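You operate a simulated robot arm through the tools that you are given. There is no shell and no other tool. Be economical: measure what you need, move in short steps, check, and stop when the job is done.

You run a simulated robot arm. Do the job below in one go: nothing can be reset, and whatever is moved stays where it is left.

Task
Move both stops to the holes at No. 3, then push the long core flush against them.
Fine: short stop in the edge row, tall stop in the inner row; slide the core, don't lift it.

It is judged by the outcome, as a careful person would: the job done as asked, and still so three seconds after it is handed in. It fails if anything else is knocked over, pushed out of place, dropped, spilled or broken.

Robot
A 6-joint arm with a two-finger parallel gripper on a trunk, on a base that drives. Base frame: it is fixed to the floor where the robot stands at the start and does not move with it; the origin is under the middle of the robot, x ahead of it, y to its left, z up; the surface under the hand at the start is at about z = 756. Units: mm, degrees, N and s.
With the tool pointing down near the work surface it reaches from about 400 to 920 mm from the robot's upright axis, wherever it stands. Its first joint turns from -115.0 to 115.0 degrees. Places, roughly: edge hole No. 3 [500, 0, 700]; edge hole PARK [500, -200, 700]; inner hole No. 3 [600, 0, 700]; inner hole PARK [600, -200, 700]; long core (20x6x5 cm) [500, -100, 800]; number label [500, 100, 700]; stop line No. 3 [500, 0, 800]. Payload 3.43 kg.
Tool frame: the origin (TCP) lies between the finger pads and is the grasp point; the fingertips stand 34 mm ahead of it; z points along the fingers, y is the line along which they close. The gripper opens to 128 mm. The fingers are 24 mm wide and 12 mm thick; the gripper's body (48 by 130 mm) begins 96 mm behind the TCP.
Orientation is told as [roll, pitch, yaw] about the base's x, y, z axes, in that order, counted from this pose: with the fingers straight down and closing along the base's y, the tool's x points along the base's -x, its y along +y and its z along -z.

Tools
- The arm moves only by the tool arm_command. Its argument "plan" is a list of rows, each an object of numbers (a shift or turn left out is 0, a gripper value left out holds the last): "tx", "ty", "tz": the shift along the tool's x, y, z in m; "ax", "ay", "az": the turn, a rotation vector about the tool's x, y, z in degrees; "hand": the opening in per cent of the stroke, from 0 (shut) to 100 (fully open). In form: [{"tx": .., "ty": .., "tz": .., "ax": .., "ay": .., "az": .., "hand": ..}, ...]. A call has 1 to 10 rows; each row shifts and turns the commanded pose from where the row before left it, along the tool's axes as they then stand. Rows are played at 5 a second. More than 50 mm and 8.6 degrees between two rows, or a gripper value outside its range, and nothing of the call is played. Where a pose cannot be reached the arm comes as near as it can. A force on the tool above 80 N (or 10 N above the force at the start of the call, whichever is more), or a blocked arm, ends the call early, and 0.2 s more pass. The fingers move at their own pace (about 108 mm/s each) and stop on an object; they squeeze with about 30 N. The grip force told is the motor's: it shows also when the fingers shut on nothing. Time passes only in rows, and 0.2 s behind the last, so rows that do not move let the fingers close. It gives the time, the measured TCP pose, the force on the tool (base axes), the opening and the grip force at its end, in the units of the frame above (readings bear some noise), with the torque about the TCP (base axes, N m) and any sound that the robot's microphone picked up.
- Cameras (640 x 400 px; columns grow to the right, rows downward): "scene" is now at [55, 167, 1256.5]; the picture's right is [-0.31, -0.95, 0.00], its down [-0.36, 0.12, -0.93] and it looks along [0.88, -0.28, -0.38] (base axes); focal length 271 px, centre (320, 200). "wrist" rides on the gripper at [76, -11, -160] in the tool frame; the picture's right is [0.15, 0.99, 0.00], its down [-0.88, 0.13, -0.46] and it looks along [-0.45, 0.07, 0.89] (tool axes); focal length 234 px, centre (320, 200). There is no depth. A picture from a camera that has moved, and an enlarged one, comes with that camera's place and axes in the base frame and with its lens.
- snapshot(camera): a new picture of that camera. No time passes.
- raise_lower(by): slides the trunk up (or, below 0, down) by that many mm; the arm and the scene camera ride with it, the base frame stays. It gives what a move gives, with no picture.
- drive_base(legs): drives the robot by 1 to 6 legs, each [ahead, turn to the left] in mm and degrees, along the robot's own axes; the way and the turn of a leg run together, so that a leg with both is an arc; at most 1500 mm and 180 degrees a leg. The arm and the cameras ride along, it lands a little off, and it stops where it bumps. It gives what a move gives.
- head_to(pan, tilt): turns the head with the scene camera to pan (to the left, within 103 degrees either way) and tilt (down, from -29 to 69), counted from straight ahead of the robot. It gives what a move gives.
- close_up(camera, box): a new picture of the part [left, top, right, bottom] of that camera's present view, enlarged. No time passes.
- close_job(): hands the job in; it is judged then, once.

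Go step by step. Nothing tells you exact positions but the pictures and the camera data: compare them with the known pose of the tool, close in by small moves and look again before you grip or let go. The budget is 120 turns and 78 pictures, counting those below and the enlarged ones. Unless the task says otherwise, let go and move clear before handing in, and close with one line.

The tools are called after ">>>" as a command line: name --argument value ..., lists and objects as JSON in quotes. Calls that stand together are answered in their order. arm_command: Moves the arm, as the interface text tells. Its arguments: {"type":"object","properties":{"plan":{"type":"array","items":{"type":"object","properties":{"tx":{"type":"number"},"ty":{"type":"number"},"tz":{"type":"number"},"ax":{"type":"number"},"ay":{"type":"number"},"az":{"type":"number"},"hand":{"type":"number"}}}}},"required":["plan"]} The other tools are called the same way: raise_lower (by) slides the trunk up or down; drive_base (legs) drives the base; head_to (pan, tilt) turns the head that bears the scene camera; snapshot (camera) takes a picture; close_up (camera, box) takes an enlarged picture of a part of a camera's view; close_job () hands the job in.

At the start:

```text
time: 0.0
tcp_pos: [502.2, -44.2, 1096.5]
tcp_rot: [0.1, 0.1, 0.1]
contact_force: [-0.9, -0.1, 0.5]
wrist_torque: [0.02, 0.02, 0.01]
grip_width: 127.8
grip_force: 0.0
trunk travel left (down, up): [-500.0, 290.0]
robot x, y, heading: [1.5, 1.1, -0.0]
head pan, tilt: [-17.9, 22.3]
```

scene: 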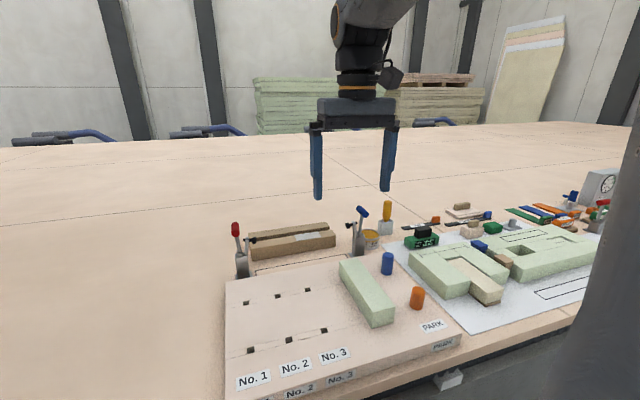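
wrist: 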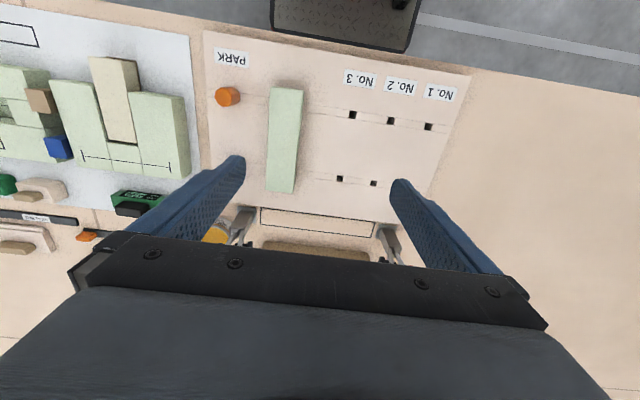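

I see a board with square holes: the orange stop (edge row) and blue stop (inner row) are at PARK, with the long core between them and No. 3. First I'll take enlarged pictures to measure.

>>> close_up --camera "scene" --box '[220, 220, 480, 400]'

>>> close_up --camera "wrist" --box '[190, 20, 480, 230]'

```text
2.22 times, centred on (350, 310) of scene
camera zoom: at [55.0, 167.0, 1256.5], right [-0.31, -0.95, 0.0], down [-0.36, 0.12, -0.93], along [0.88, -0.28, -0.38], focal length 602 px, centre (253, -44)
```

zoom: 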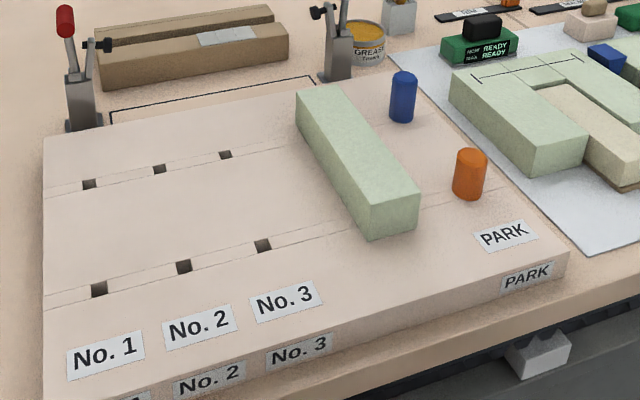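

```text
1.90 times, centred on (335, 125) of wrist
camera zoom: at [427.4, -53.7, 1255.6], right [-0.15, 0.99, 0.0], down [0.88, 0.13, 0.46], along [0.45, 0.07, -0.89], focal length 446 px, centre (291, 343)
```

zoom: 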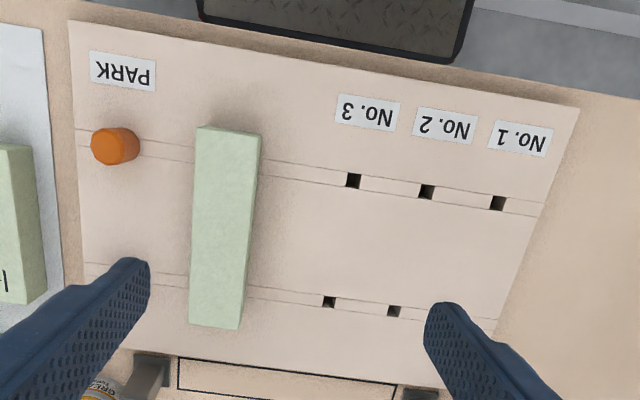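

Triangulating both views gives the board top at z≈756, No. 3 holes at about (480, 22) and (618, 22), orange stop at about (479, -219) 48 mm tall, and blue stop at about (616, -217) 67 mm tall. I'll move above the orange stop and look again.

>>> arm_command --plan '[{"tx": 0.006, "ty": -0.044, "tz": 0.02, "hand": 50}, {"tx": 0.006, "ty": -0.044, "tz": 0.02}, {"tx": 0.006, "ty": -0.044, "tz": 0.02}, {"tx": 0.005, "ty": -0.043, "tz": 0.02}, {"tz": 0.04}, {"tz": 0.04}, {"tz": 0.03}, {}]'

>>> snapshot --camera "wrist"

>>> close_up --camera "scene" --box '[320, 220, 480, 360]'

```text
time: 1.8
tcp_pos: [479.5, -218.6, 906.1]
tcp_rot: [0.0, 0.1, 0.0]
contact_force: [0.0, -0.6, 0.2]
wrist_torque: [0.0, -0.02, 0.01]
grip_width: 63.9
grip_force: 0.0
trunk travel left (down, up): [-500.0, 290.0]
robot x, y, heading: [1.0, -3.0, 0.0]
head pan, tilt: [-17.9, 22.3]
```

```text
73 pictures are left
camera wrist: at [403.6, -228.5, 1065.2], right [-0.15, 0.99, 0.0], down [0.88, 0.13, 0.46], along [0.45, 0.07, -0.89], focal length 234 px, centre (320, 200)
```

wrist: 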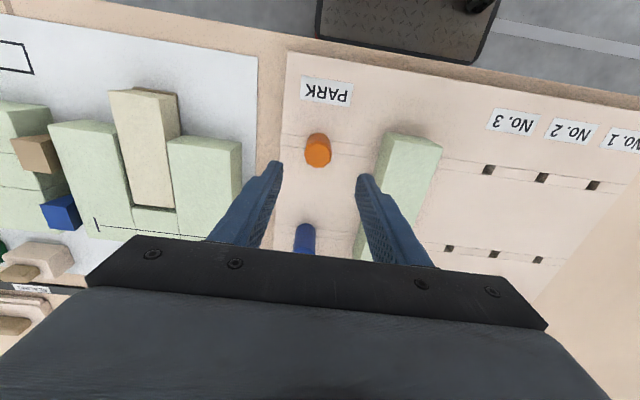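

```text
2.86 times, centred on (400, 290) of scene
camera zoom: at [55.0, 166.9, 1256.5], right [-0.31, -0.95, 0.0], down [-0.36, 0.12, -0.93], along [0.88, -0.28, -0.38], focal length 774 px, centre (91, -57)
```

zoom: 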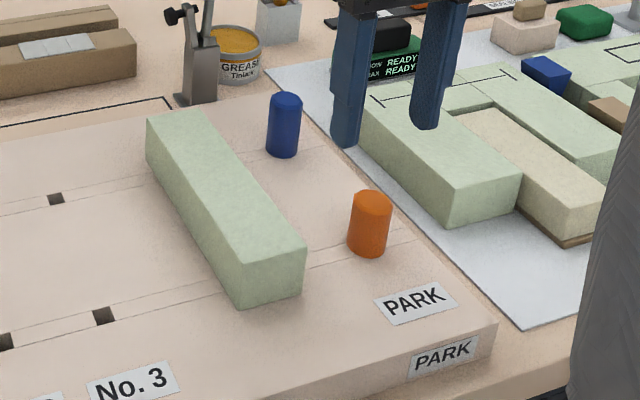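

The gripper is centred over the orange stop. I'll descend to about z=797 and close on it.

>>> arm_command --plan '[{"tx": -0.001, "ty": 0.001, "tz": 0.04}, {"tz": 0.04}, {"tz": 0.028}, {}, {"hand": 0}, {}, {}]'

>>> snapshot --camera "wrist"

>>> snapshot --camera "scene"

```text
time: 3.4
tcp_pos: [481.2, -218.0, 798.0]
tcp_rot: [0.0, 0.0, 0.0]
contact_force: [1.9, -14.5, -0.4]
wrist_torque: [-0.67, -0.09, -0.03]
grip_width: 31.3
grip_force: 30.1
trunk travel left (down, up): [-500.0, 290.0]
robot x, y, heading: [-0.3, 3.0, -0.4]
head pan, tilt: [-17.9, 22.3]
```

```text
71 pictures are left
camera wrist: at [406.0, -228.6, 957.2], right [-0.15, 0.99, 0.0], down [0.88, 0.13, 0.46], along [0.45, 0.07, -0.89], focal length 234 px, centre (320, 200)
```

wrist: 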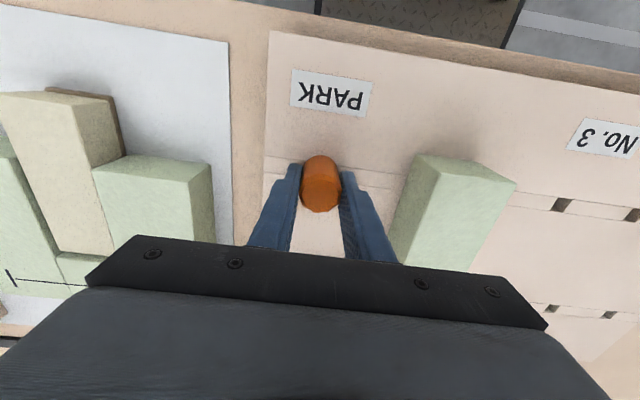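

```text
70 pictures are left
camera scene: at [55.3, 166.3, 1256.5], right [-0.31, -0.95, 0.0], down [-0.36, 0.12, -0.93], along [0.88, -0.28, -0.38], focal length 271 px, centre (320, 200)
```

scene: 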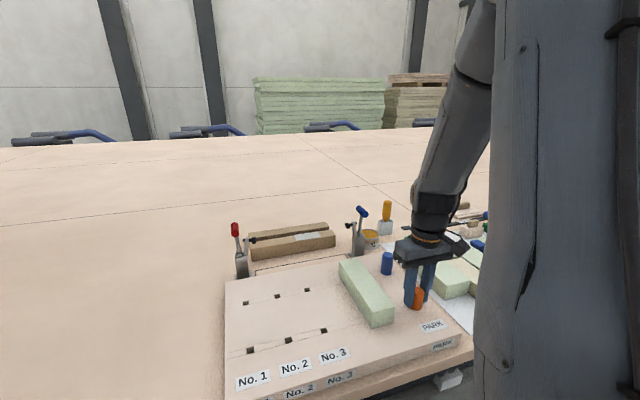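

Gripped, diameter about 31 mm, with a -14 N side force, so the true axis is slightly toward -y. I'll relieve it and read the force.

>>> arm_command --plan '[{"ty": -0.001}, {}]'

```text
time: 4.0
tcp_pos: [482.2, -217.3, 798.1]
tcp_rot: [0.0, 0.0, 0.1]
contact_force: [2.1, -12.4, -1.8]
wrist_torque: [-0.66, -0.16, 0.02]
grip_width: 31.5
grip_force: 30.2
trunk travel left (down, up): [-500.0, 290.0]
robot x, y, heading: [-2.5, -1.5, -0.2]
head pan, tilt: [-17.9, 22.3]
```

>>> arm_command --plan '[{"ty": -0.003}, {}, {}]'

```text
time: 4.8
tcp_pos: [482.7, -221.0, 798.2]
tcp_rot: [0.0, 0.1, 0.0]
contact_force: [-0.1, 0.6, 0.5]
wrist_torque: [-0.03, 0.01, -0.01]
grip_width: 31.2
grip_force: 30.4
trunk travel left (down, up): [-500.0, 290.0]
robot x, y, heading: [-2.3, 2.0, -0.1]
head pan, tilt: [-17.9, 22.3]
```

The side force is gone, so PARK is at about (482, -220.5). I'll lift slowly straight up.

>>> arm_command --plan '[{"tz": -0.01}, {"tz": -0.01}, {"tz": -0.015}, {"tz": -0.02}, {"tz": -0.03}, {"tz": -0.03}, {"tz": -0.015}, {}]'

>>> snapshot --camera "scene"

>>> close_up --camera "scene" --box '[360, 190, 480, 340]'

>>> snapshot --camera "wrist"

```text
time: 6.6
tcp_pos: [480.6, -220.7, 928.4]
tcp_rot: [-0.1, 0.0, 0.0]
contact_force: [-0.1, -0.1, -0.8]
wrist_torque: [-0.03, -0.03, -0.01]
grip_width: 31.0
grip_force: 30.5
trunk travel left (down, up): [-500.0, 290.0]
robot x, y, heading: [0.3, -2.8, 0.3]
head pan, tilt: [-17.9, 22.3]
```

```text
69 pictures are left
camera scene: at [55.1, 166.8, 1256.5], right [-0.31, -0.95, 0.0], down [-0.36, 0.12, -0.93], along [0.88, -0.28, -0.38], focal length 271 px, centre (320, 200)
```

scene: 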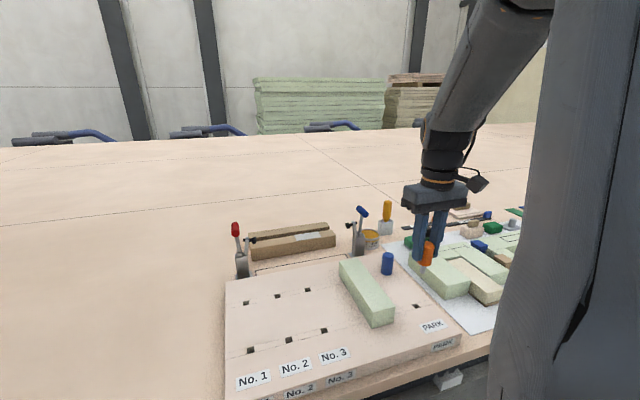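

```text
2.67 times, centred on (420, 265) of scene
camera zoom: at [55.1, 166.8, 1256.5], right [-0.31, -0.95, 0.0], down [-0.36, 0.12, -0.93], along [0.88, -0.28, -0.38], focal length 722 px, centre (53, 27)
```

zoom: 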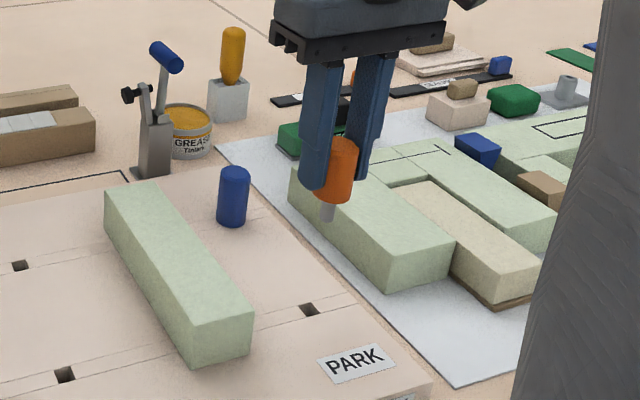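

```text
67 pictures are left
camera wrist: at [405.6, -231.9, 1087.7], right [-0.15, 0.99, 0.0], down [0.88, 0.13, 0.46], along [0.45, 0.07, -0.89], focal length 234 px, centre (320, 200)
```

wrist: 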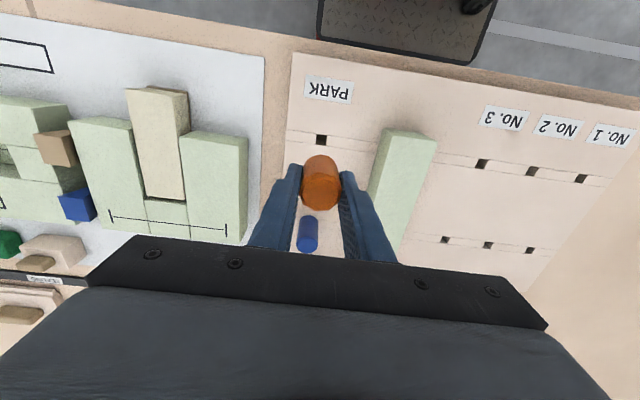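

The stop has a round peg about 18 mm long. I'll carry it 240 mm along +y above hole No. 3, still high, and look.

>>> arm_command --plan '[{"ty": 0.04}, {"ty": 0.04}, {"ty": 0.04}, {"ty": 0.04}, {"ty": 0.04}, {"ty": 0.04}, {}, {}]'

>>> close_up --camera "wrist" --box '[200, 80, 440, 230]'

>>> close_up --camera "scene" --box '[220, 190, 420, 360]'

```text
time: 8.4
tcp_pos: [481.1, 18.3, 927.9]
tcp_rot: [-0.1, 0.0, 0.0]
contact_force: [-0.1, -0.4, -1.6]
wrist_torque: [-0.04, -0.01, 0.01]
grip_width: 30.8
grip_force: 30.0
trunk travel left (down, up): [-500.0, 290.0]
robot x, y, heading: [-2.5, -2.5, 0.1]
head pan, tilt: [-17.9, 22.3]
```

```text
2.67 times, centred on (320, 155) of wrist
camera zoom: at [404.7, 7.6, 1087.7], right [-0.15, 0.99, 0.0], down [0.88, 0.13, 0.46], along [0.45, 0.07, -0.89], focal length 624 px, centre (320, 320)
```

zoom: 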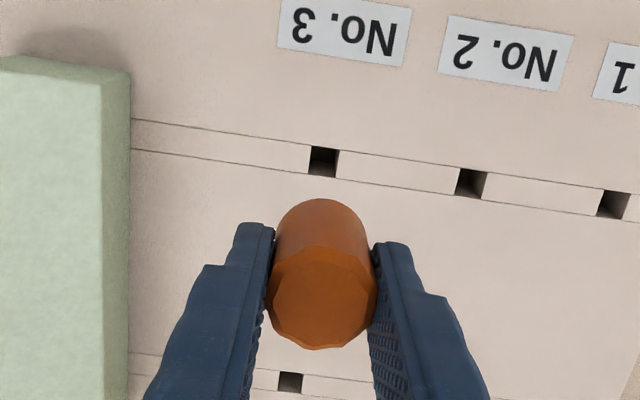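

```text
2.35 times, centred on (320, 275) of scene
camera zoom: at [55.1, 166.9, 1256.5], right [-0.31, -0.95, 0.0], down [-0.36, 0.12, -0.93], along [0.88, -0.28, -0.38], focal length 637 px, centre (320, 24)
```

zoom: 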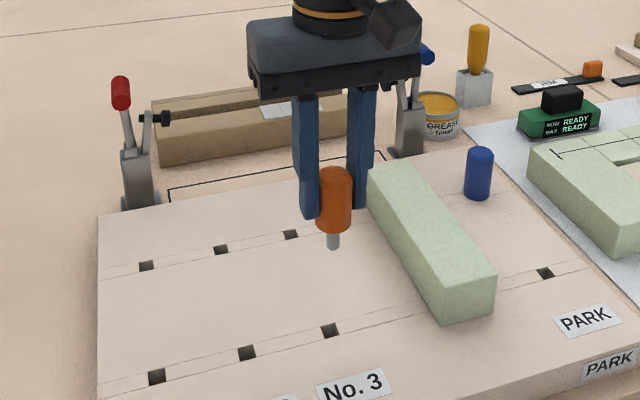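

The hole sits at the same place in the wrist view as the PARK hole did after lifting, so I'm aligned. Descending, slowly at the end.

>>> arm_command --plan '[{"tz": 0.04}, {"tz": 0.04}, {"tz": 0.022}, {"tz": 0.005}, {"tz": 0.004}, {}]'

>>> close_up --camera "scene" --box '[270, 250, 390, 350]'

>>> close_up --camera "wrist" --box '[220, 80, 420, 220]'

```text
time: 9.8
tcp_pos: [480.4, 18.3, 818.2]
tcp_rot: [-0.1, -0.1, 0.0]
contact_force: [-0.3, 1.0, -2.0]
wrist_torque: [0.01, 0.01, 0.02]
grip_width: 30.5
grip_force: 29.9
trunk travel left (down, up): [-500.0, 290.0]
robot x, y, heading: [1.3, -2.9, -0.2]
head pan, tilt: [-17.9, 22.3]
```

```text
4.00 times, centred on (330, 300) of scene
camera zoom: at [55.1, 166.9, 1256.5], right [-0.31, -0.95, 0.0], down [-0.36, 0.12, -0.93], along [0.88, -0.28, -0.38], focal length 1084 px, centre (280, -200)
```

zoom: 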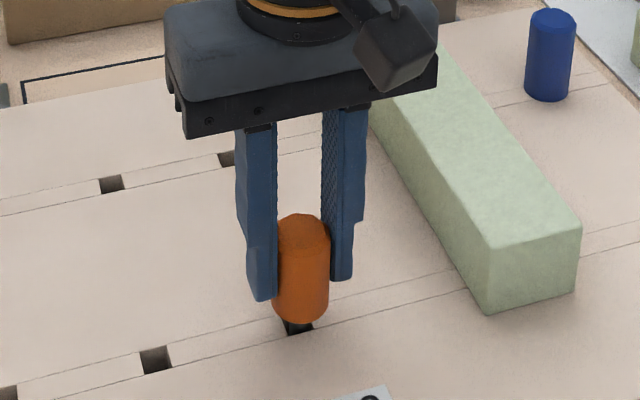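

```text
2.86 times, centred on (320, 150) of wrist
camera zoom: at [405.1, 8.0, 976.6], right [-0.15, 0.99, 0.0], down [0.88, 0.13, 0.46], along [0.45, 0.07, -0.89], focal length 669 px, centre (320, 343)
```

zoom: 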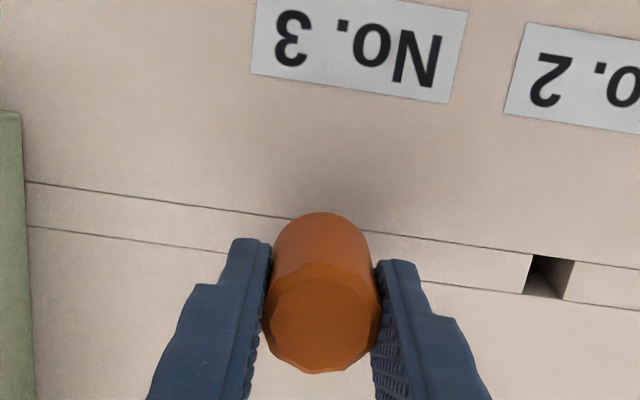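

The peg sits over the hole. Lowering in small steps.

>>> arm_command --plan '[{"tz": 0.004}, {"tz": 0.004}, {"tz": 0.004}, {"tz": 0.004}, {"tz": 0.003}, {}]'

```text
time: 11.2
tcp_pos: [482.1, 19.0, 799.2]
tcp_rot: [0.0, -0.2, 0.0]
contact_force: [-3.5, -2.7, 36.2]
wrist_torque: [-0.4, 0.13, -0.12]
grip_width: 30.8
grip_force: 29.8
trunk travel left (down, up): [-500.0, 290.0]
robot x, y, heading: [-2.1, -2.3, -0.1]
head pan, tilt: [-17.9, 22.3]
```

>>> close_up --camera "scene" --box '[270, 250, 390, 350]'

>>> close_up --camera "wrist" --box '[220, 80, 420, 220]'

```text
4.00 times, centred on (330, 300) of scene
camera zoom: at [54.0, 166.8, 1256.7], right [-0.31, -0.95, 0.0], down [-0.36, 0.12, -0.93], along [0.88, -0.28, -0.38], focal length 1084 px, centre (280, -200)
```

zoom: 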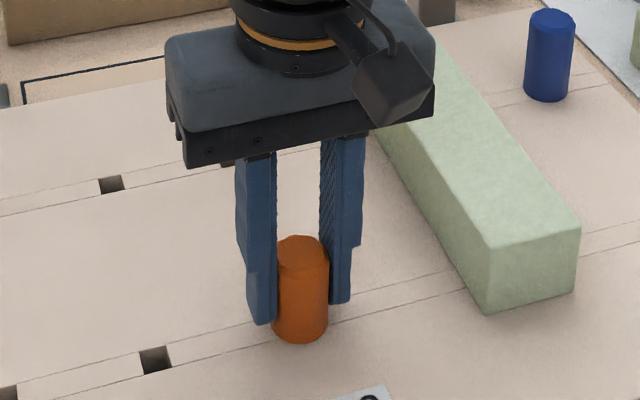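

```text
2.86 times, centred on (320, 150) of wrist
camera zoom: at [405.3, 8.0, 958.6], right [-0.15, 0.99, 0.0], down [0.88, 0.13, 0.46], along [0.45, 0.07, -0.89], focal length 669 px, centre (320, 343)
```

zoom: 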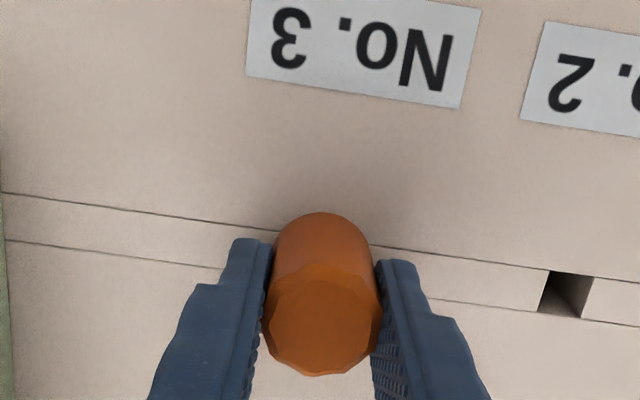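

It appears seated with its foot on the board. Releasing, rising straight up, and checking.

>>> arm_command --plan '[{"hand": 28}, {"hand": 50}, {}, {"tz": -0.03}, {"tz": -0.04}, {"tz": -0.04}, {"tz": -0.02}, {}]'

>>> close_up --camera "scene" --box '[220, 220, 480, 380]'

>>> close_up --camera "wrist" --box '[220, 80, 420, 220]'

```text
time: 13.0
tcp_pos: [482.2, 18.0, 929.6]
tcp_rot: [0.0, 0.0, 0.0]
contact_force: [-0.8, -0.7, -0.5]
wrist_torque: [0.0, 0.0, 0.01]
grip_width: 64.2
grip_force: 0.0
trunk travel left (down, up): [-500.0, 290.0]
robot x, y, heading: [2.0, -2.2, 0.1]
head pan, tilt: [-17.9, 22.3]
```

```text
2.46 times, centred on (350, 300) of scene
camera zoom: at [55.1, 166.9, 1256.5], right [-0.31, -0.95, 0.0], down [-0.36, 0.12, -0.93], along [0.88, -0.28, -0.38], focal length 667 px, centre (246, -46)
```

zoom: 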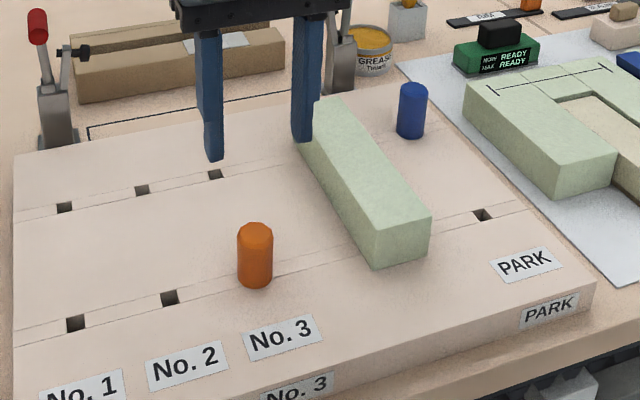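

```text
2.86 times, centred on (320, 150) of wrist
camera zoom: at [405.8, 8.2, 1088.1], right [-0.15, 0.99, 0.0], down [0.88, 0.13, 0.46], along [0.45, 0.07, -0.89], focal length 669 px, centre (320, 343)
```

zoom: 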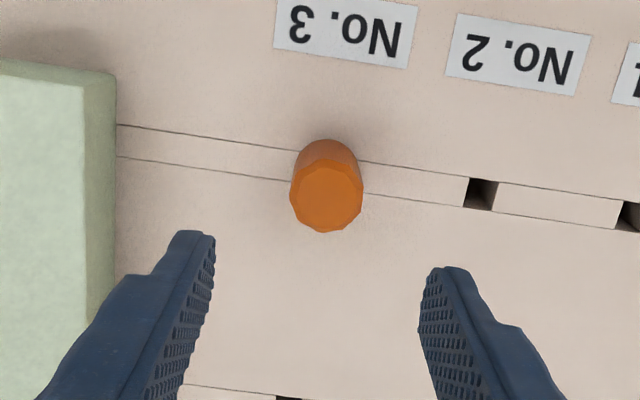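

Orange is upright and seated at edge No. 3. Next I go above the blue stop at about (619, -220).

>>> arm_command --plan '[{"tx": -0.023, "ty": -0.04}, {"tx": -0.023, "ty": -0.04}, {"tx": -0.023, "ty": -0.04}, {"tx": -0.023, "ty": -0.04}, {"tx": -0.023, "ty": -0.04}, {"tx": -0.023, "ty": -0.04}, {}, {}]'

>>> close_up --camera "wrist" --box '[220, 80, 420, 220]'

>>> close_up --camera "scene" --box '[300, 150, 500, 300]'

```text
time: 14.8
tcp_pos: [618.8, -220.9, 929.2]
tcp_rot: [0.1, 0.1, 0.0]
contact_force: [0.0, 0.1, 0.2]
wrist_torque: [0.02, 0.01, 0.0]
grip_width: 64.1
grip_force: 0.0
trunk travel left (down, up): [-500.0, 290.0]
robot x, y, heading: [3.2, -1.8, -0.0]
head pan, tilt: [-17.9, 22.3]
```

```text
2.86 times, centred on (320, 150) of wrist
camera zoom: at [544.0, -231.1, 1088.2], right [-0.15, 0.99, 0.0], down [0.88, 0.13, 0.46], along [0.45, 0.07, -0.89], focal length 669 px, centre (320, 343)
```

zoom: 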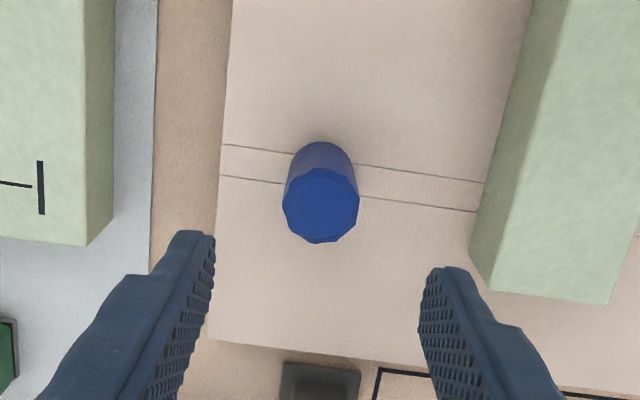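

```text
2.67 times, centred on (400, 225) of scene
camera zoom: at [55.1, 166.8, 1256.5], right [-0.31, -0.95, 0.0], down [-0.36, 0.12, -0.93], along [0.88, -0.28, -0.38], focal length 722 px, centre (107, 133)
```

zoom: 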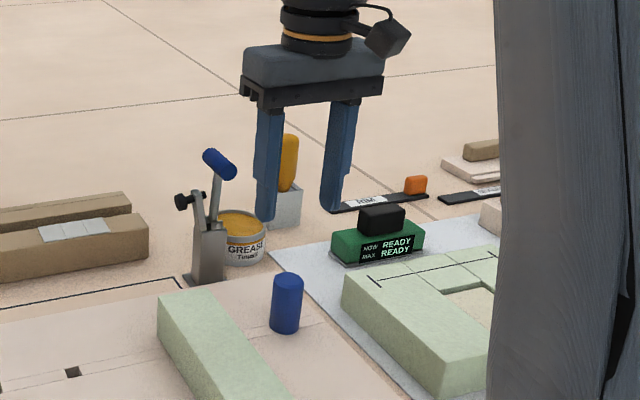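

The blue stop is centred in y and about 1.5 mm nearer in x. Descending and gripping.

>>> arm_command --plan '[{"tx": 0.0015, "tz": 0.04}, {"tz": 0.04}, {"tz": 0.04}, {"tz": 0.008}, {}, {"hand": 0}, {}, {}]'

>>> close_up --camera "wrist" --box '[220, 80, 420, 220]'

```text
time: 16.6
tcp_pos: [616.1, -221.1, 800.3]
tcp_rot: [0.0, -0.1, -0.1]
contact_force: [-0.4, -1.3, 0.5]
wrist_torque: [-0.06, 0.0, -0.06]
grip_width: 31.5
grip_force: 29.8
trunk travel left (down, up): [-500.0, 290.0]
robot x, y, heading: [-0.2, 3.2, -0.3]
head pan, tilt: [-17.9, 22.3]
```

```text
2.86 times, centred on (320, 150) of wrist
camera zoom: at [541.4, -231.6, 959.2], right [-0.15, 0.99, 0.0], down [0.88, 0.13, 0.46], along [0.45, 0.07, -0.89], focal length 669 px, centre (320, 343)
```

zoom: 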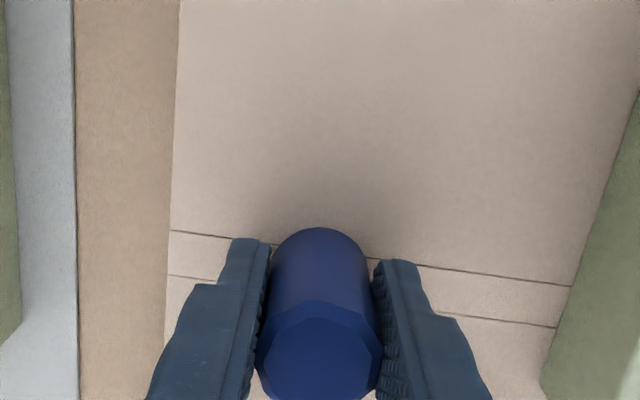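

Gripped with almost no side force. Lifting straight up, then comparing the empty PARK hole.

>>> arm_command --plan '[{"tz": -0.01}, {"tz": -0.01}, {"tz": -0.015}, {"tz": -0.02}, {"tz": -0.03}, {"tz": -0.03}, {"tz": -0.015}, {}]'

>>> close_up --camera "wrist" --box '[220, 80, 420, 220]'

>>> arm_command --plan '[{"ty": 0.04}, {"ty": 0.04}, {"ty": 0.04}, {"ty": 0.04}, {"ty": 0.04}, {"ty": 0.04}, {}, {}]'

>>> close_up --camera "wrist" --box '[220, 80, 420, 220]'

>>> close_up --camera "scene" --box '[220, 180, 440, 350]'

```text
time: 18.4
tcp_pos: [616.3, -221.1, 930.4]
tcp_rot: [0.0, 0.0, 0.0]
contact_force: [0.3, -0.4, -1.5]
wrist_torque: [-0.05, 0.0, -0.03]
grip_width: 31.1
grip_force: 29.8
trunk travel left (down, up): [-500.0, 290.0]
robot x, y, heading: [0.7, -0.3, 0.0]
head pan, tilt: [-17.9, 22.3]
```

```text
2.86 times, centred on (320, 150) of wrist
camera zoom: at [541.0, -232.1, 1089.6], right [-0.15, 0.99, 0.0], down [0.88, 0.13, 0.46], along [0.45, 0.07, -0.89], focal length 669 px, centre (320, 343)
```

zoom: 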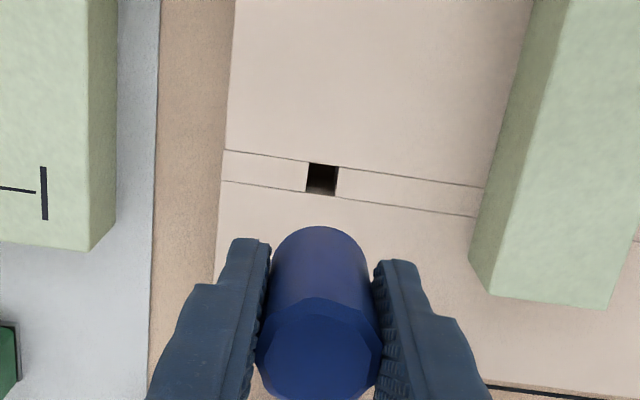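

```text
time: 20.2
tcp_pos: [615.9, 20.1, 929.6]
tcp_rot: [0.1, 0.1, 0.1]
contact_force: [0.1, 0.0, -2.1]
wrist_torque: [0.01, 0.01, -0.02]
grip_width: 30.9
grip_force: 29.6
trunk travel left (down, up): [-500.0, 290.0]
robot x, y, heading: [-1.4, 1.0, 0.1]
head pan, tilt: [-17.9, 22.3]
```

```text
2.86 times, centred on (320, 150) of wrist
camera zoom: at [540.9, 8.8, 1089.0], right [-0.15, 0.99, 0.0], down [0.88, 0.13, 0.46], along [0.45, 0.07, -0.89], focal length 669 px, centre (320, 343)
```

zoom: 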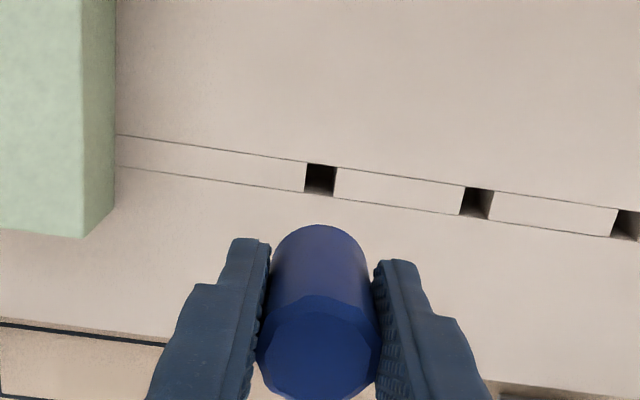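

```text
2.35 times, centred on (330, 265) of scene
camera zoom: at [55.1, 166.9, 1256.5], right [-0.31, -0.95, 0.0], down [-0.36, 0.12, -0.93], along [0.88, -0.28, -0.38], focal length 637 px, centre (296, 47)
```

zoom: 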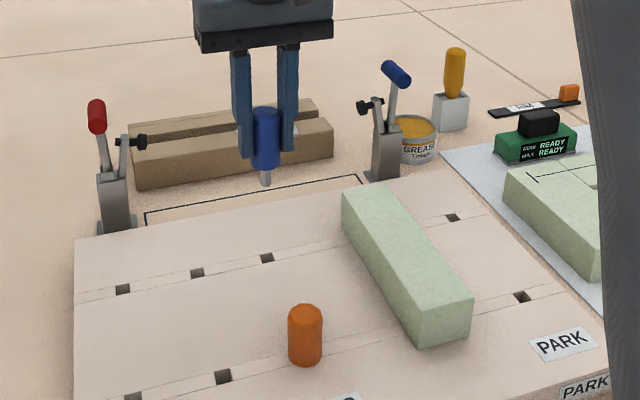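

The No. 3 hole appears at the same place as the PARK hole did, so alignment is good. Descending, slowly at the end.

>>> arm_command --plan '[{"tz": 0.04}, {"tz": 0.04}, {"tz": 0.025}, {"tz": 0.005}, {"tz": 0.004}, {"tz": 0.004}, {"tz": 0.004}, {"tz": 0.004}, {"tz": 0.003}, {}]'

>>> close_up --camera "scene" --box '[250, 220, 370, 330]'

```text
time: 22.4
tcp_pos: [617.0, 18.3, 802.0]
tcp_rot: [-0.1, -0.2, 0.0]
contact_force: [-2.3, -3.4, 23.4]
wrist_torque: [-0.44, -0.2, -0.05]
grip_width: 31.1
grip_force: 30.5
trunk travel left (down, up): [-500.0, 290.0]
robot x, y, heading: [0.9, -2.0, 0.0]
head pan, tilt: [-17.9, 22.3]
```

```text
3.64 times, centred on (310, 275) of scene
camera zoom: at [54.2, 166.8, 1256.6], right [-0.31, -0.95, 0.0], down [-0.36, 0.12, -0.93], along [0.88, -0.28, -0.38], focal length 985 px, centre (356, -73)
```

zoom: 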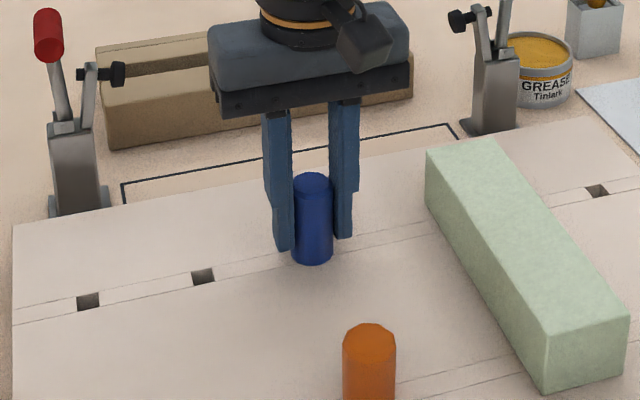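

It seems seated, on the board and covering the hole. Releasing, rising and checking.

>>> arm_command --plan '[{"hand": 28}, {"hand": 50}, {}, {"tz": -0.03}, {"tz": -0.04}, {"tz": -0.04}, {"tz": -0.02}, {}]'

>>> close_up --camera "wrist" --box '[220, 80, 420, 220]'

>>> close_up --camera "scene" --box '[250, 230, 410, 350]'

```text
time: 24.2
tcp_pos: [618.1, 18.0, 931.4]
tcp_rot: [0.0, 0.0, 0.0]
contact_force: [0.4, 0.0, -0.7]
wrist_torque: [-0.03, 0.0, 0.0]
grip_width: 63.6
grip_force: 0.1
trunk travel left (down, up): [-500.0, 290.0]
robot x, y, heading: [2.0, -2.6, -0.0]
head pan, tilt: [-17.9, 22.3]
```

```text
2.86 times, centred on (320, 150) of wrist
camera zoom: at [541.5, 8.8, 1090.4], right [-0.15, 0.99, 0.0], down [0.88, 0.13, 0.46], along [0.45, 0.07, -0.89], focal length 669 px, centre (320, 343)
```

zoom: 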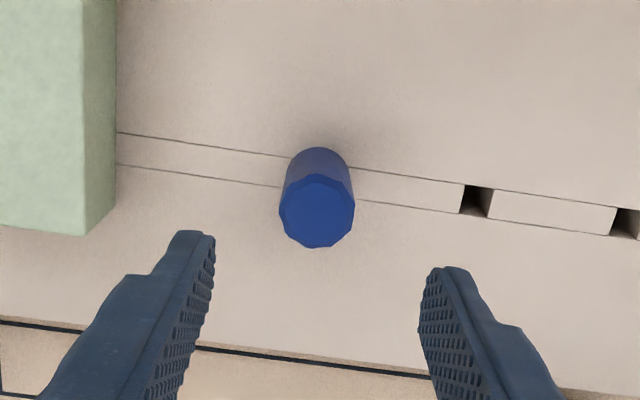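

```text
3.33 times, centred on (330, 290) of scene
camera zoom: at [55.1, 166.9, 1256.5], right [-0.31, -0.95, 0.0], down [-0.36, 0.12, -0.93], along [0.88, -0.28, -0.38], focal length 903 px, centre (287, -100)
```

zoom: 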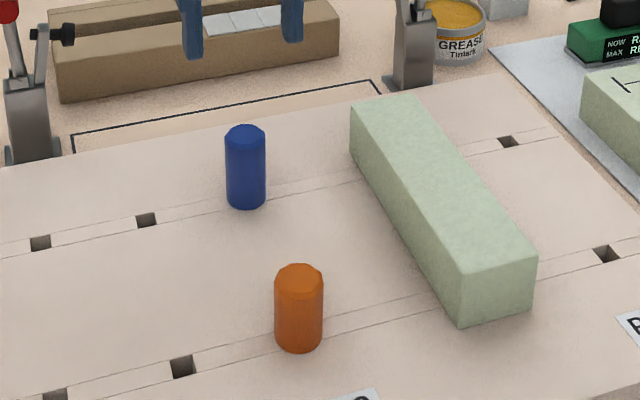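

Both stops stand in the No. 3 holes. The core is aligned with x, spanning about x 448–648 and y -140 to -79. I'll go behind it, high, and turn the gripper 90° so that the two spread fingers push its face evenly.

>>> arm_command --plan '[{"tx": 0.014, "ty": -0.04, "hand": 80}, {"tx": 0.014, "ty": -0.04}, {"tx": 0.014, "ty": -0.04}, {"tx": 0.014, "ty": -0.04}, {"tx": 0.014, "ty": -0.042}, {}]'

>>> arm_command --plan '[{"az": 8.5}, {"az": 8.5}, {"az": 8.5}, {"az": 8.5}, {"az": 8.5}, {"az": 8.5}, {"az": 8.5}, {"az": 8.5}, {"az": 8.5}, {}]'

>>> arm_command --plan '[{"az": 7}, {"az": 6.5}, {}, {}]'

>>> snapshot --camera "wrist"

>>> snapshot --camera "scene"

```text
time: 25.6
tcp_pos: [546.2, -182.7, 932.1]
tcp_rot: [0.0, 0.0, 0.0]
contact_force: [-0.5, 0.1, -0.7]
wrist_torque: [-0.01, 0.0, 0.0]
grip_width: 102.0
grip_force: 0.2
trunk travel left (down, up): [-500.0, 290.0]
robot x, y, heading: [2.1, 0.3, 0.0]
head pan, tilt: [-17.9, 22.3]
```

```text
time: 27.8
tcp_pos: [547.3, -182.8, 931.2]
tcp_rot: [0.0, 0.0, -76.6]
contact_force: [0.2, 0.2, -0.8]
wrist_torque: [-0.03, -0.02, 0.04]
grip_width: 102.3
grip_force: 0.1
trunk travel left (down, up): [-500.0, 290.0]
robot x, y, heading: [1.0, -2.8, -0.1]
head pan, tilt: [-17.9, 22.3]
```

```text
time: 28.8
tcp_pos: [547.4, -182.5, 931.1]
tcp_rot: [0.1, 0.1, -90.0]
contact_force: [-0.6, -0.2, 0.2]
wrist_torque: [0.02, -0.01, 0.04]
grip_width: 102.7
grip_force: 0.1
trunk travel left (down, up): [-500.0, 290.0]
robot x, y, heading: [2.0, -0.7, -0.0]
head pan, tilt: [-17.9, 22.3]
```

```text
49 pictures are left
camera wrist: at [536.6, -106.9, 1090.4], right [0.99, 0.15, 0.0], down [0.13, -0.88, 0.46], along [0.07, -0.45, -0.89], focal length 234 px, centre (320, 200)
```

wrist: 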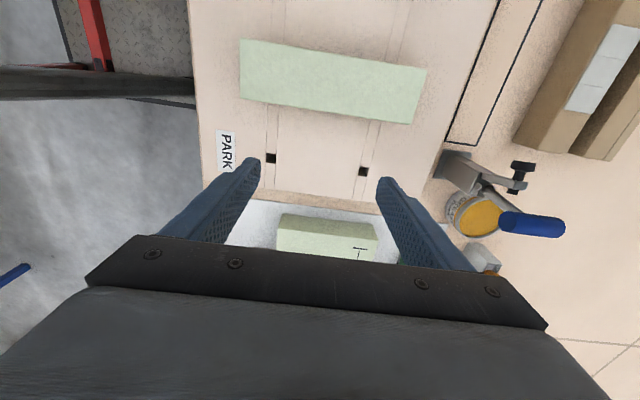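

```text
48 pictures are left
camera scene: at [55.1, 166.8, 1256.5], right [-0.31, -0.95, 0.0], down [-0.36, 0.12, -0.93], along [0.88, -0.28, -0.38], focal length 271 px, centre (320, 200)
```

scene: 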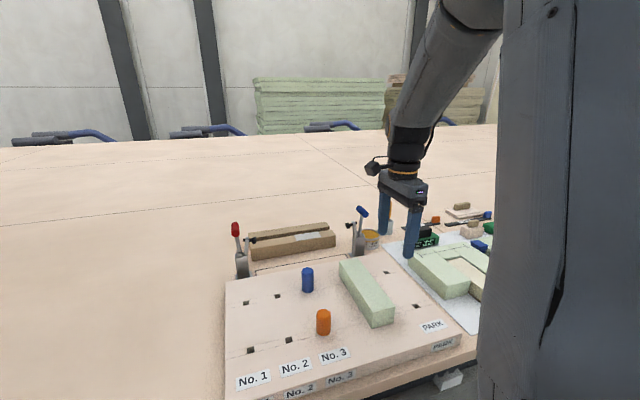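

Yaw is right and there are about 30 mm of clearance to the core. Descending behind it and checking.

>>> arm_command --plan '[{"tz": 0.04}, {"tz": 0.04}, {"tz": 0.04}, {"tz": 0.012}, {}]'

>>> snapshot --camera "wrist"

>>> close_up --camera "scene" --box '[250, 200, 490, 350]'

```text
time: 30.0
tcp_pos: [546.0, -184.1, 799.2]
tcp_rot: [0.0, 0.0, -90.0]
contact_force: [-0.3, -0.6, -0.6]
wrist_torque: [-0.02, -0.01, 0.01]
grip_width: 102.4
grip_force: 0.1
trunk travel left (down, up): [-500.0, 290.0]
robot x, y, heading: [-0.3, 0.9, -0.1]
head pan, tilt: [-17.9, 22.3]
```

```text
47 pictures are left
camera wrist: at [535.4, -107.1, 958.7], right [0.99, 0.15, 0.0], down [0.13, -0.88, 0.46], along [0.07, -0.45, -0.89], focal length 234 px, centre (320, 200)
```

wrist: 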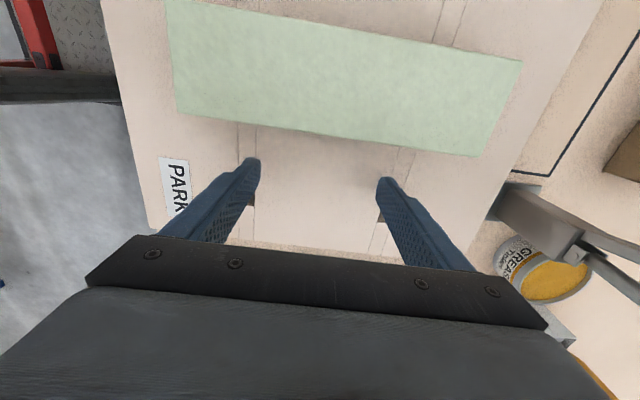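

```text
2.67 times, centred on (370, 275) of scene
camera zoom: at [55.0, 166.8, 1256.5], right [-0.31, -0.95, 0.0], down [-0.36, 0.12, -0.93], along [0.88, -0.28, -0.38], focal length 722 px, centre (187, 0)
```

zoom: 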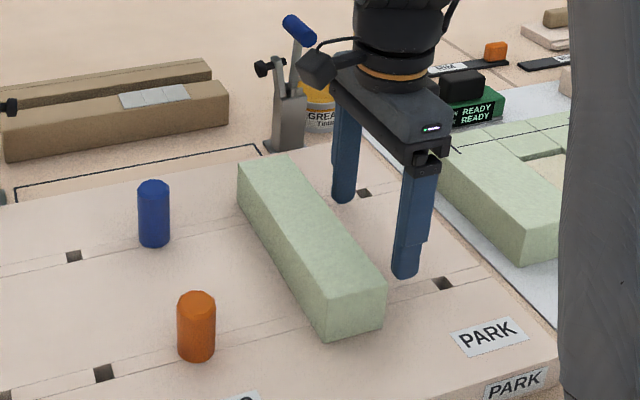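

Everything is clear. I'll approach and slide the core slowly, first to about 15–20 mm short of the stops.

>>> arm_command --plan '[{"tx": 0.012}, {"tx": 0.012}, {"tx": 0.006}, {"tx": 0.006}, {"tx": 0.008}, {"tx": 0.008}, {"tx": 0.008}, {"tx": 0.008}, {"tx": 0.008}, {}]'

>>> snapshot --camera "wrist"

>>> close_up --camera "scene" --box '[250, 200, 490, 350]'

```text
time: 32.2
tcp_pos: [548.1, -107.3, 799.6]
tcp_rot: [0.0, 0.0, -89.9]
contact_force: [-0.5, -0.5, 0.6]
wrist_torque: [0.01, 0.03, -0.01]
grip_width: 102.6
grip_force: 0.1
trunk travel left (down, up): [-500.0, 290.0]
robot x, y, heading: [-1.0, 0.4, 0.0]
head pan, tilt: [-17.9, 22.3]
```

```text
45 pictures are left
camera wrist: at [536.5, -30.8, 958.9], right [0.99, 0.15, 0.0], down [0.13, -0.88, 0.46], along [0.07, -0.45, -0.89], focal length 234 px, centre (320, 200)
```

wrist: 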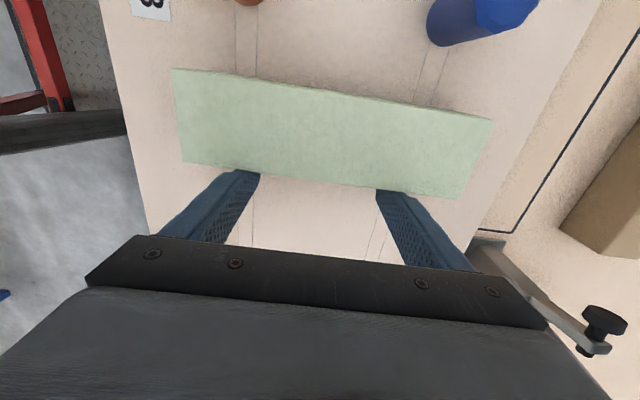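

```text
2.67 times, centred on (370, 275) of scene
camera zoom: at [55.1, 166.8, 1256.5], right [-0.31, -0.95, 0.0], down [-0.36, 0.12, -0.93], along [0.88, -0.28, -0.38], focal length 722 px, centre (187, 0)
```

zoom: 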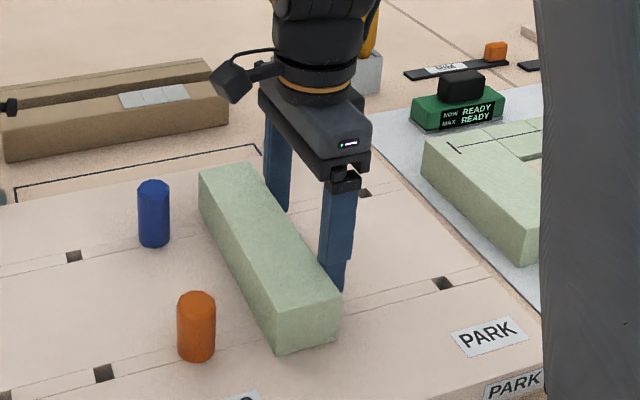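

The core slides squarely. Its front is now at about y=-35, leaving roughly 39 mm; I'll push 30 more.

>>> arm_command --plan '[{"tx": 0.008}, {"tx": 0.008}, {"tx": 0.007}, {"tx": 0.007}, {}]'

>>> snapshot --camera "wrist"

>>> close_up --camera "scene" --box '[270, 240, 400, 350]'

```text
time: 33.4
tcp_pos: [547.5, -77.2, 800.1]
tcp_rot: [0.1, 0.0, -90.0]
contact_force: [-0.1, -0.6, 0.6]
wrist_torque: [-0.02, 0.02, 0.0]
grip_width: 102.3
grip_force: 0.0
trunk travel left (down, up): [-500.0, 290.0]
robot x, y, heading: [-1.3, 0.2, -0.2]
head pan, tilt: [-17.9, 22.3]
```

```text
43 pictures are left
camera wrist: at [536.6, -1.0, 958.9], right [0.99, 0.15, 0.0], down [0.13, -0.88, 0.46], along [0.07, -0.45, -0.89], focal length 234 px, centre (320, 200)
```

wrist: 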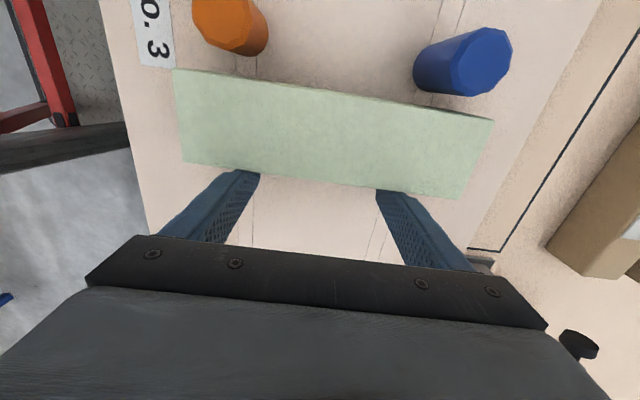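

```text
3.64 times, centred on (335, 295) of scene
camera zoom: at [55.1, 166.8, 1256.5], right [-0.31, -0.95, 0.0], down [-0.36, 0.12, -0.93], along [0.88, -0.28, -0.38], focal length 985 px, centre (266, -146)
```

zoom: 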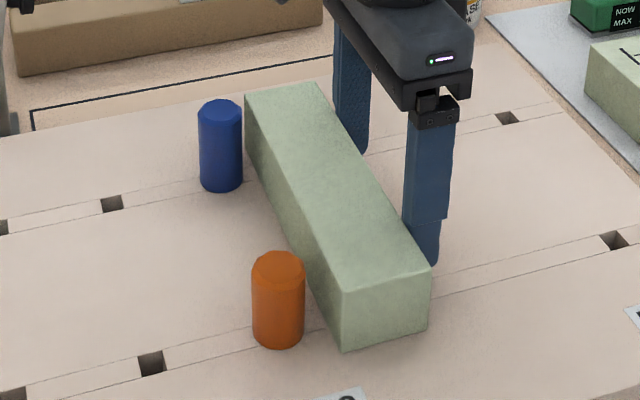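

Gap is now under about 10 mm. I'll advance in 2 mm steps and watch the force.

>>> arm_command --plan '[{"tx": 0.002}, {"tx": 0.002}, {"tx": 0.002}, {}]'

>>> close_up --camera "wrist" --box '[160, 0, 520, 200]'

```text
time: 34.4
tcp_pos: [546.8, -71.6, 799.2]
tcp_rot: [0.0, -0.1, -90.0]
contact_force: [0.1, 0.2, 0.9]
wrist_torque: [-0.03, -0.01, -0.01]
grip_width: 102.5
grip_force: 0.0
trunk travel left (down, up): [-500.0, 290.0]
robot x, y, heading: [-1.7, 5.0, 0.1]
head pan, tilt: [-17.9, 22.3]
```

```text
1.78 times, centred on (340, 100) of wrist
camera zoom: at [536.4, 4.9, 958.7], right [0.99, 0.15, 0.0], down [0.13, -0.88, 0.46], along [0.07, -0.45, -0.89], focal length 416 px, centre (284, 378)
```

zoom: 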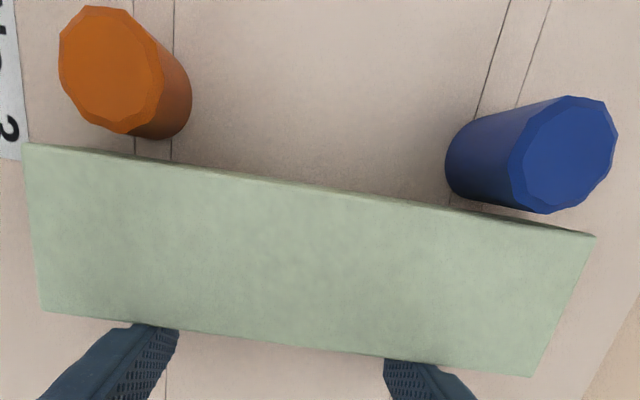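

>>> arm_command --plan '[{"tx": 0.001}, {"tx": 0.001}, {"tx": 0.001}, {}]'

>>> close_up --camera "wrist" --box '[160, 0, 520, 200]'

```text
time: 35.4
tcp_pos: [547.5, -68.0, 798.9]
tcp_rot: [0.0, 0.0, -90.0]
contact_force: [0.6, 0.1, 0.2]
wrist_torque: [0.03, -0.04, 0.0]
grip_width: 102.4
grip_force: 0.0
trunk travel left (down, up): [-500.0, 290.0]
robot x, y, heading: [-3.6, 1.1, 0.1]
head pan, tilt: [-17.9, 22.3]
```

```text
1.78 times, centred on (340, 100) of wrist
camera zoom: at [536.4, 8.0, 958.8], right [0.99, 0.15, 0.0], down [0.13, -0.88, 0.46], along [0.07, -0.45, -0.89], focal length 416 px, centre (284, 378)
```

zoom: 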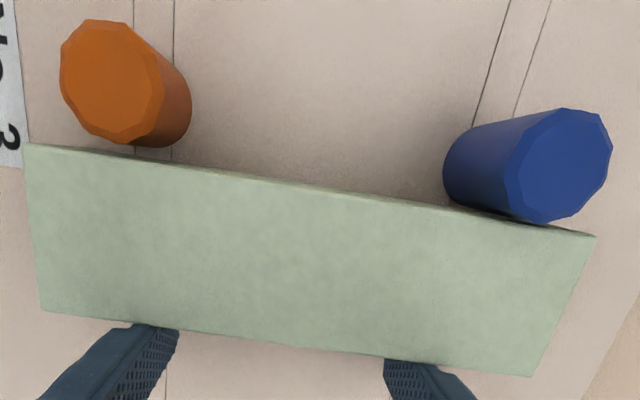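

>>> arm_command --plan '[{"tx": 0.001}, {}, {"tx": 0.001}, {}]'

>>> close_up --camera "wrist" --box '[160, 0, 520, 200]'

```text
time: 36.4
tcp_pos: [547.2, -66.7, 799.9]
tcp_rot: [0.0, 0.0, -90.0]
contact_force: [-1.0, -1.0, -0.4]
wrist_torque: [0.0, -0.01, -0.06]
grip_width: 102.3
grip_force: 0.0
trunk travel left (down, up): [-500.0, 290.0]
robot x, y, heading: [-0.9, 0.9, 0.1]
head pan, tilt: [-17.9, 22.3]
```

```text
1.78 times, centred on (340, 100) of wrist
camera zoom: at [536.6, 10.2, 958.6], right [0.99, 0.15, 0.0], down [0.13, -0.88, 0.46], along [0.07, -0.45, -0.89], focal length 416 px, centre (284, 378)
```

zoom: 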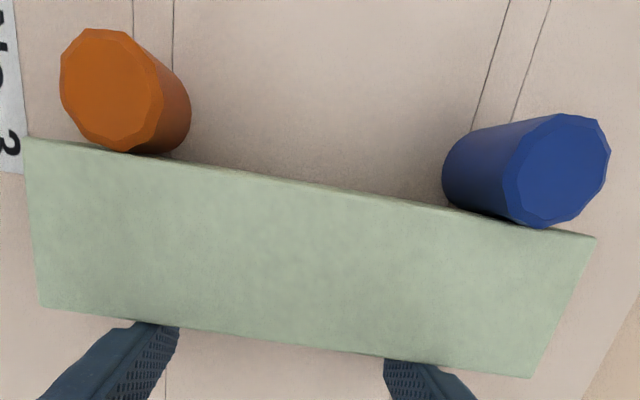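

>>> arm_command --plan '[{"tx": 0.001}, {}, {"tx": 0.001}, {}]'

>>> close_up --camera "wrist" --box '[160, 0, 520, 200]'

>>> close_up --camera "scene" --box '[280, 250, 380, 340]'

```text
time: 37.4
tcp_pos: [548.3, -64.9, 799.4]
tcp_rot: [0.0, 0.0, -90.1]
contact_force: [0.3, -1.1, 0.4]
wrist_torque: [-0.01, -0.05, -0.09]
grip_width: 102.2
grip_force: 0.4
trunk travel left (down, up): [-500.0, 290.0]
robot x, y, heading: [-0.5, -0.3, -0.0]
head pan, tilt: [-17.9, 22.3]
```

```text
1.78 times, centred on (340, 100) of wrist
camera zoom: at [536.7, 12.0, 958.7], right [0.99, 0.15, 0.0], down [0.13, -0.88, 0.46], along [0.07, -0.45, -0.89], focal length 416 px, centre (284, 378)
```

zoom: 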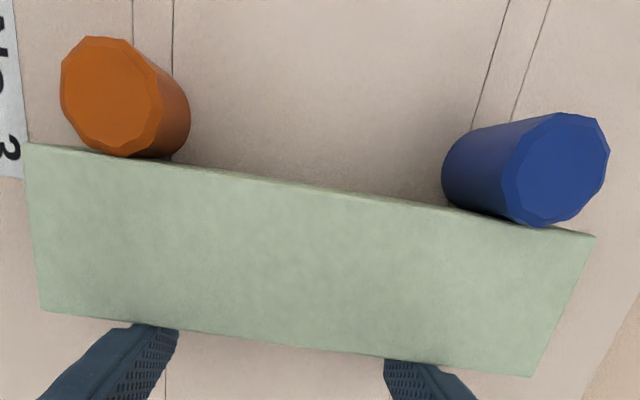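

```text
4.44 times, centred on (330, 295) of scene
camera zoom: at [55.1, 166.8, 1256.5], right [-0.31, -0.95, 0.0], down [-0.36, 0.12, -0.93], along [0.88, -0.28, -0.38], focal length 1204 px, centre (276, -222)
```

zoom: 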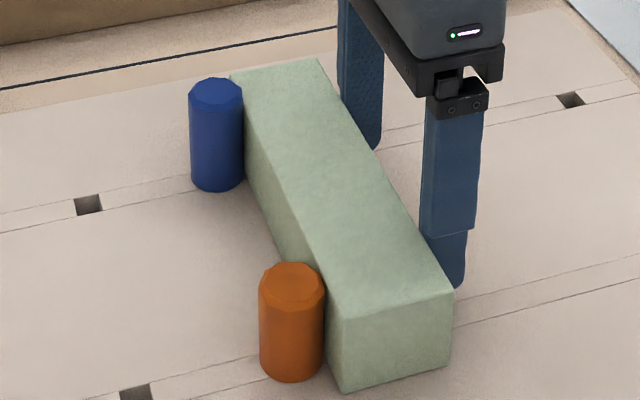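

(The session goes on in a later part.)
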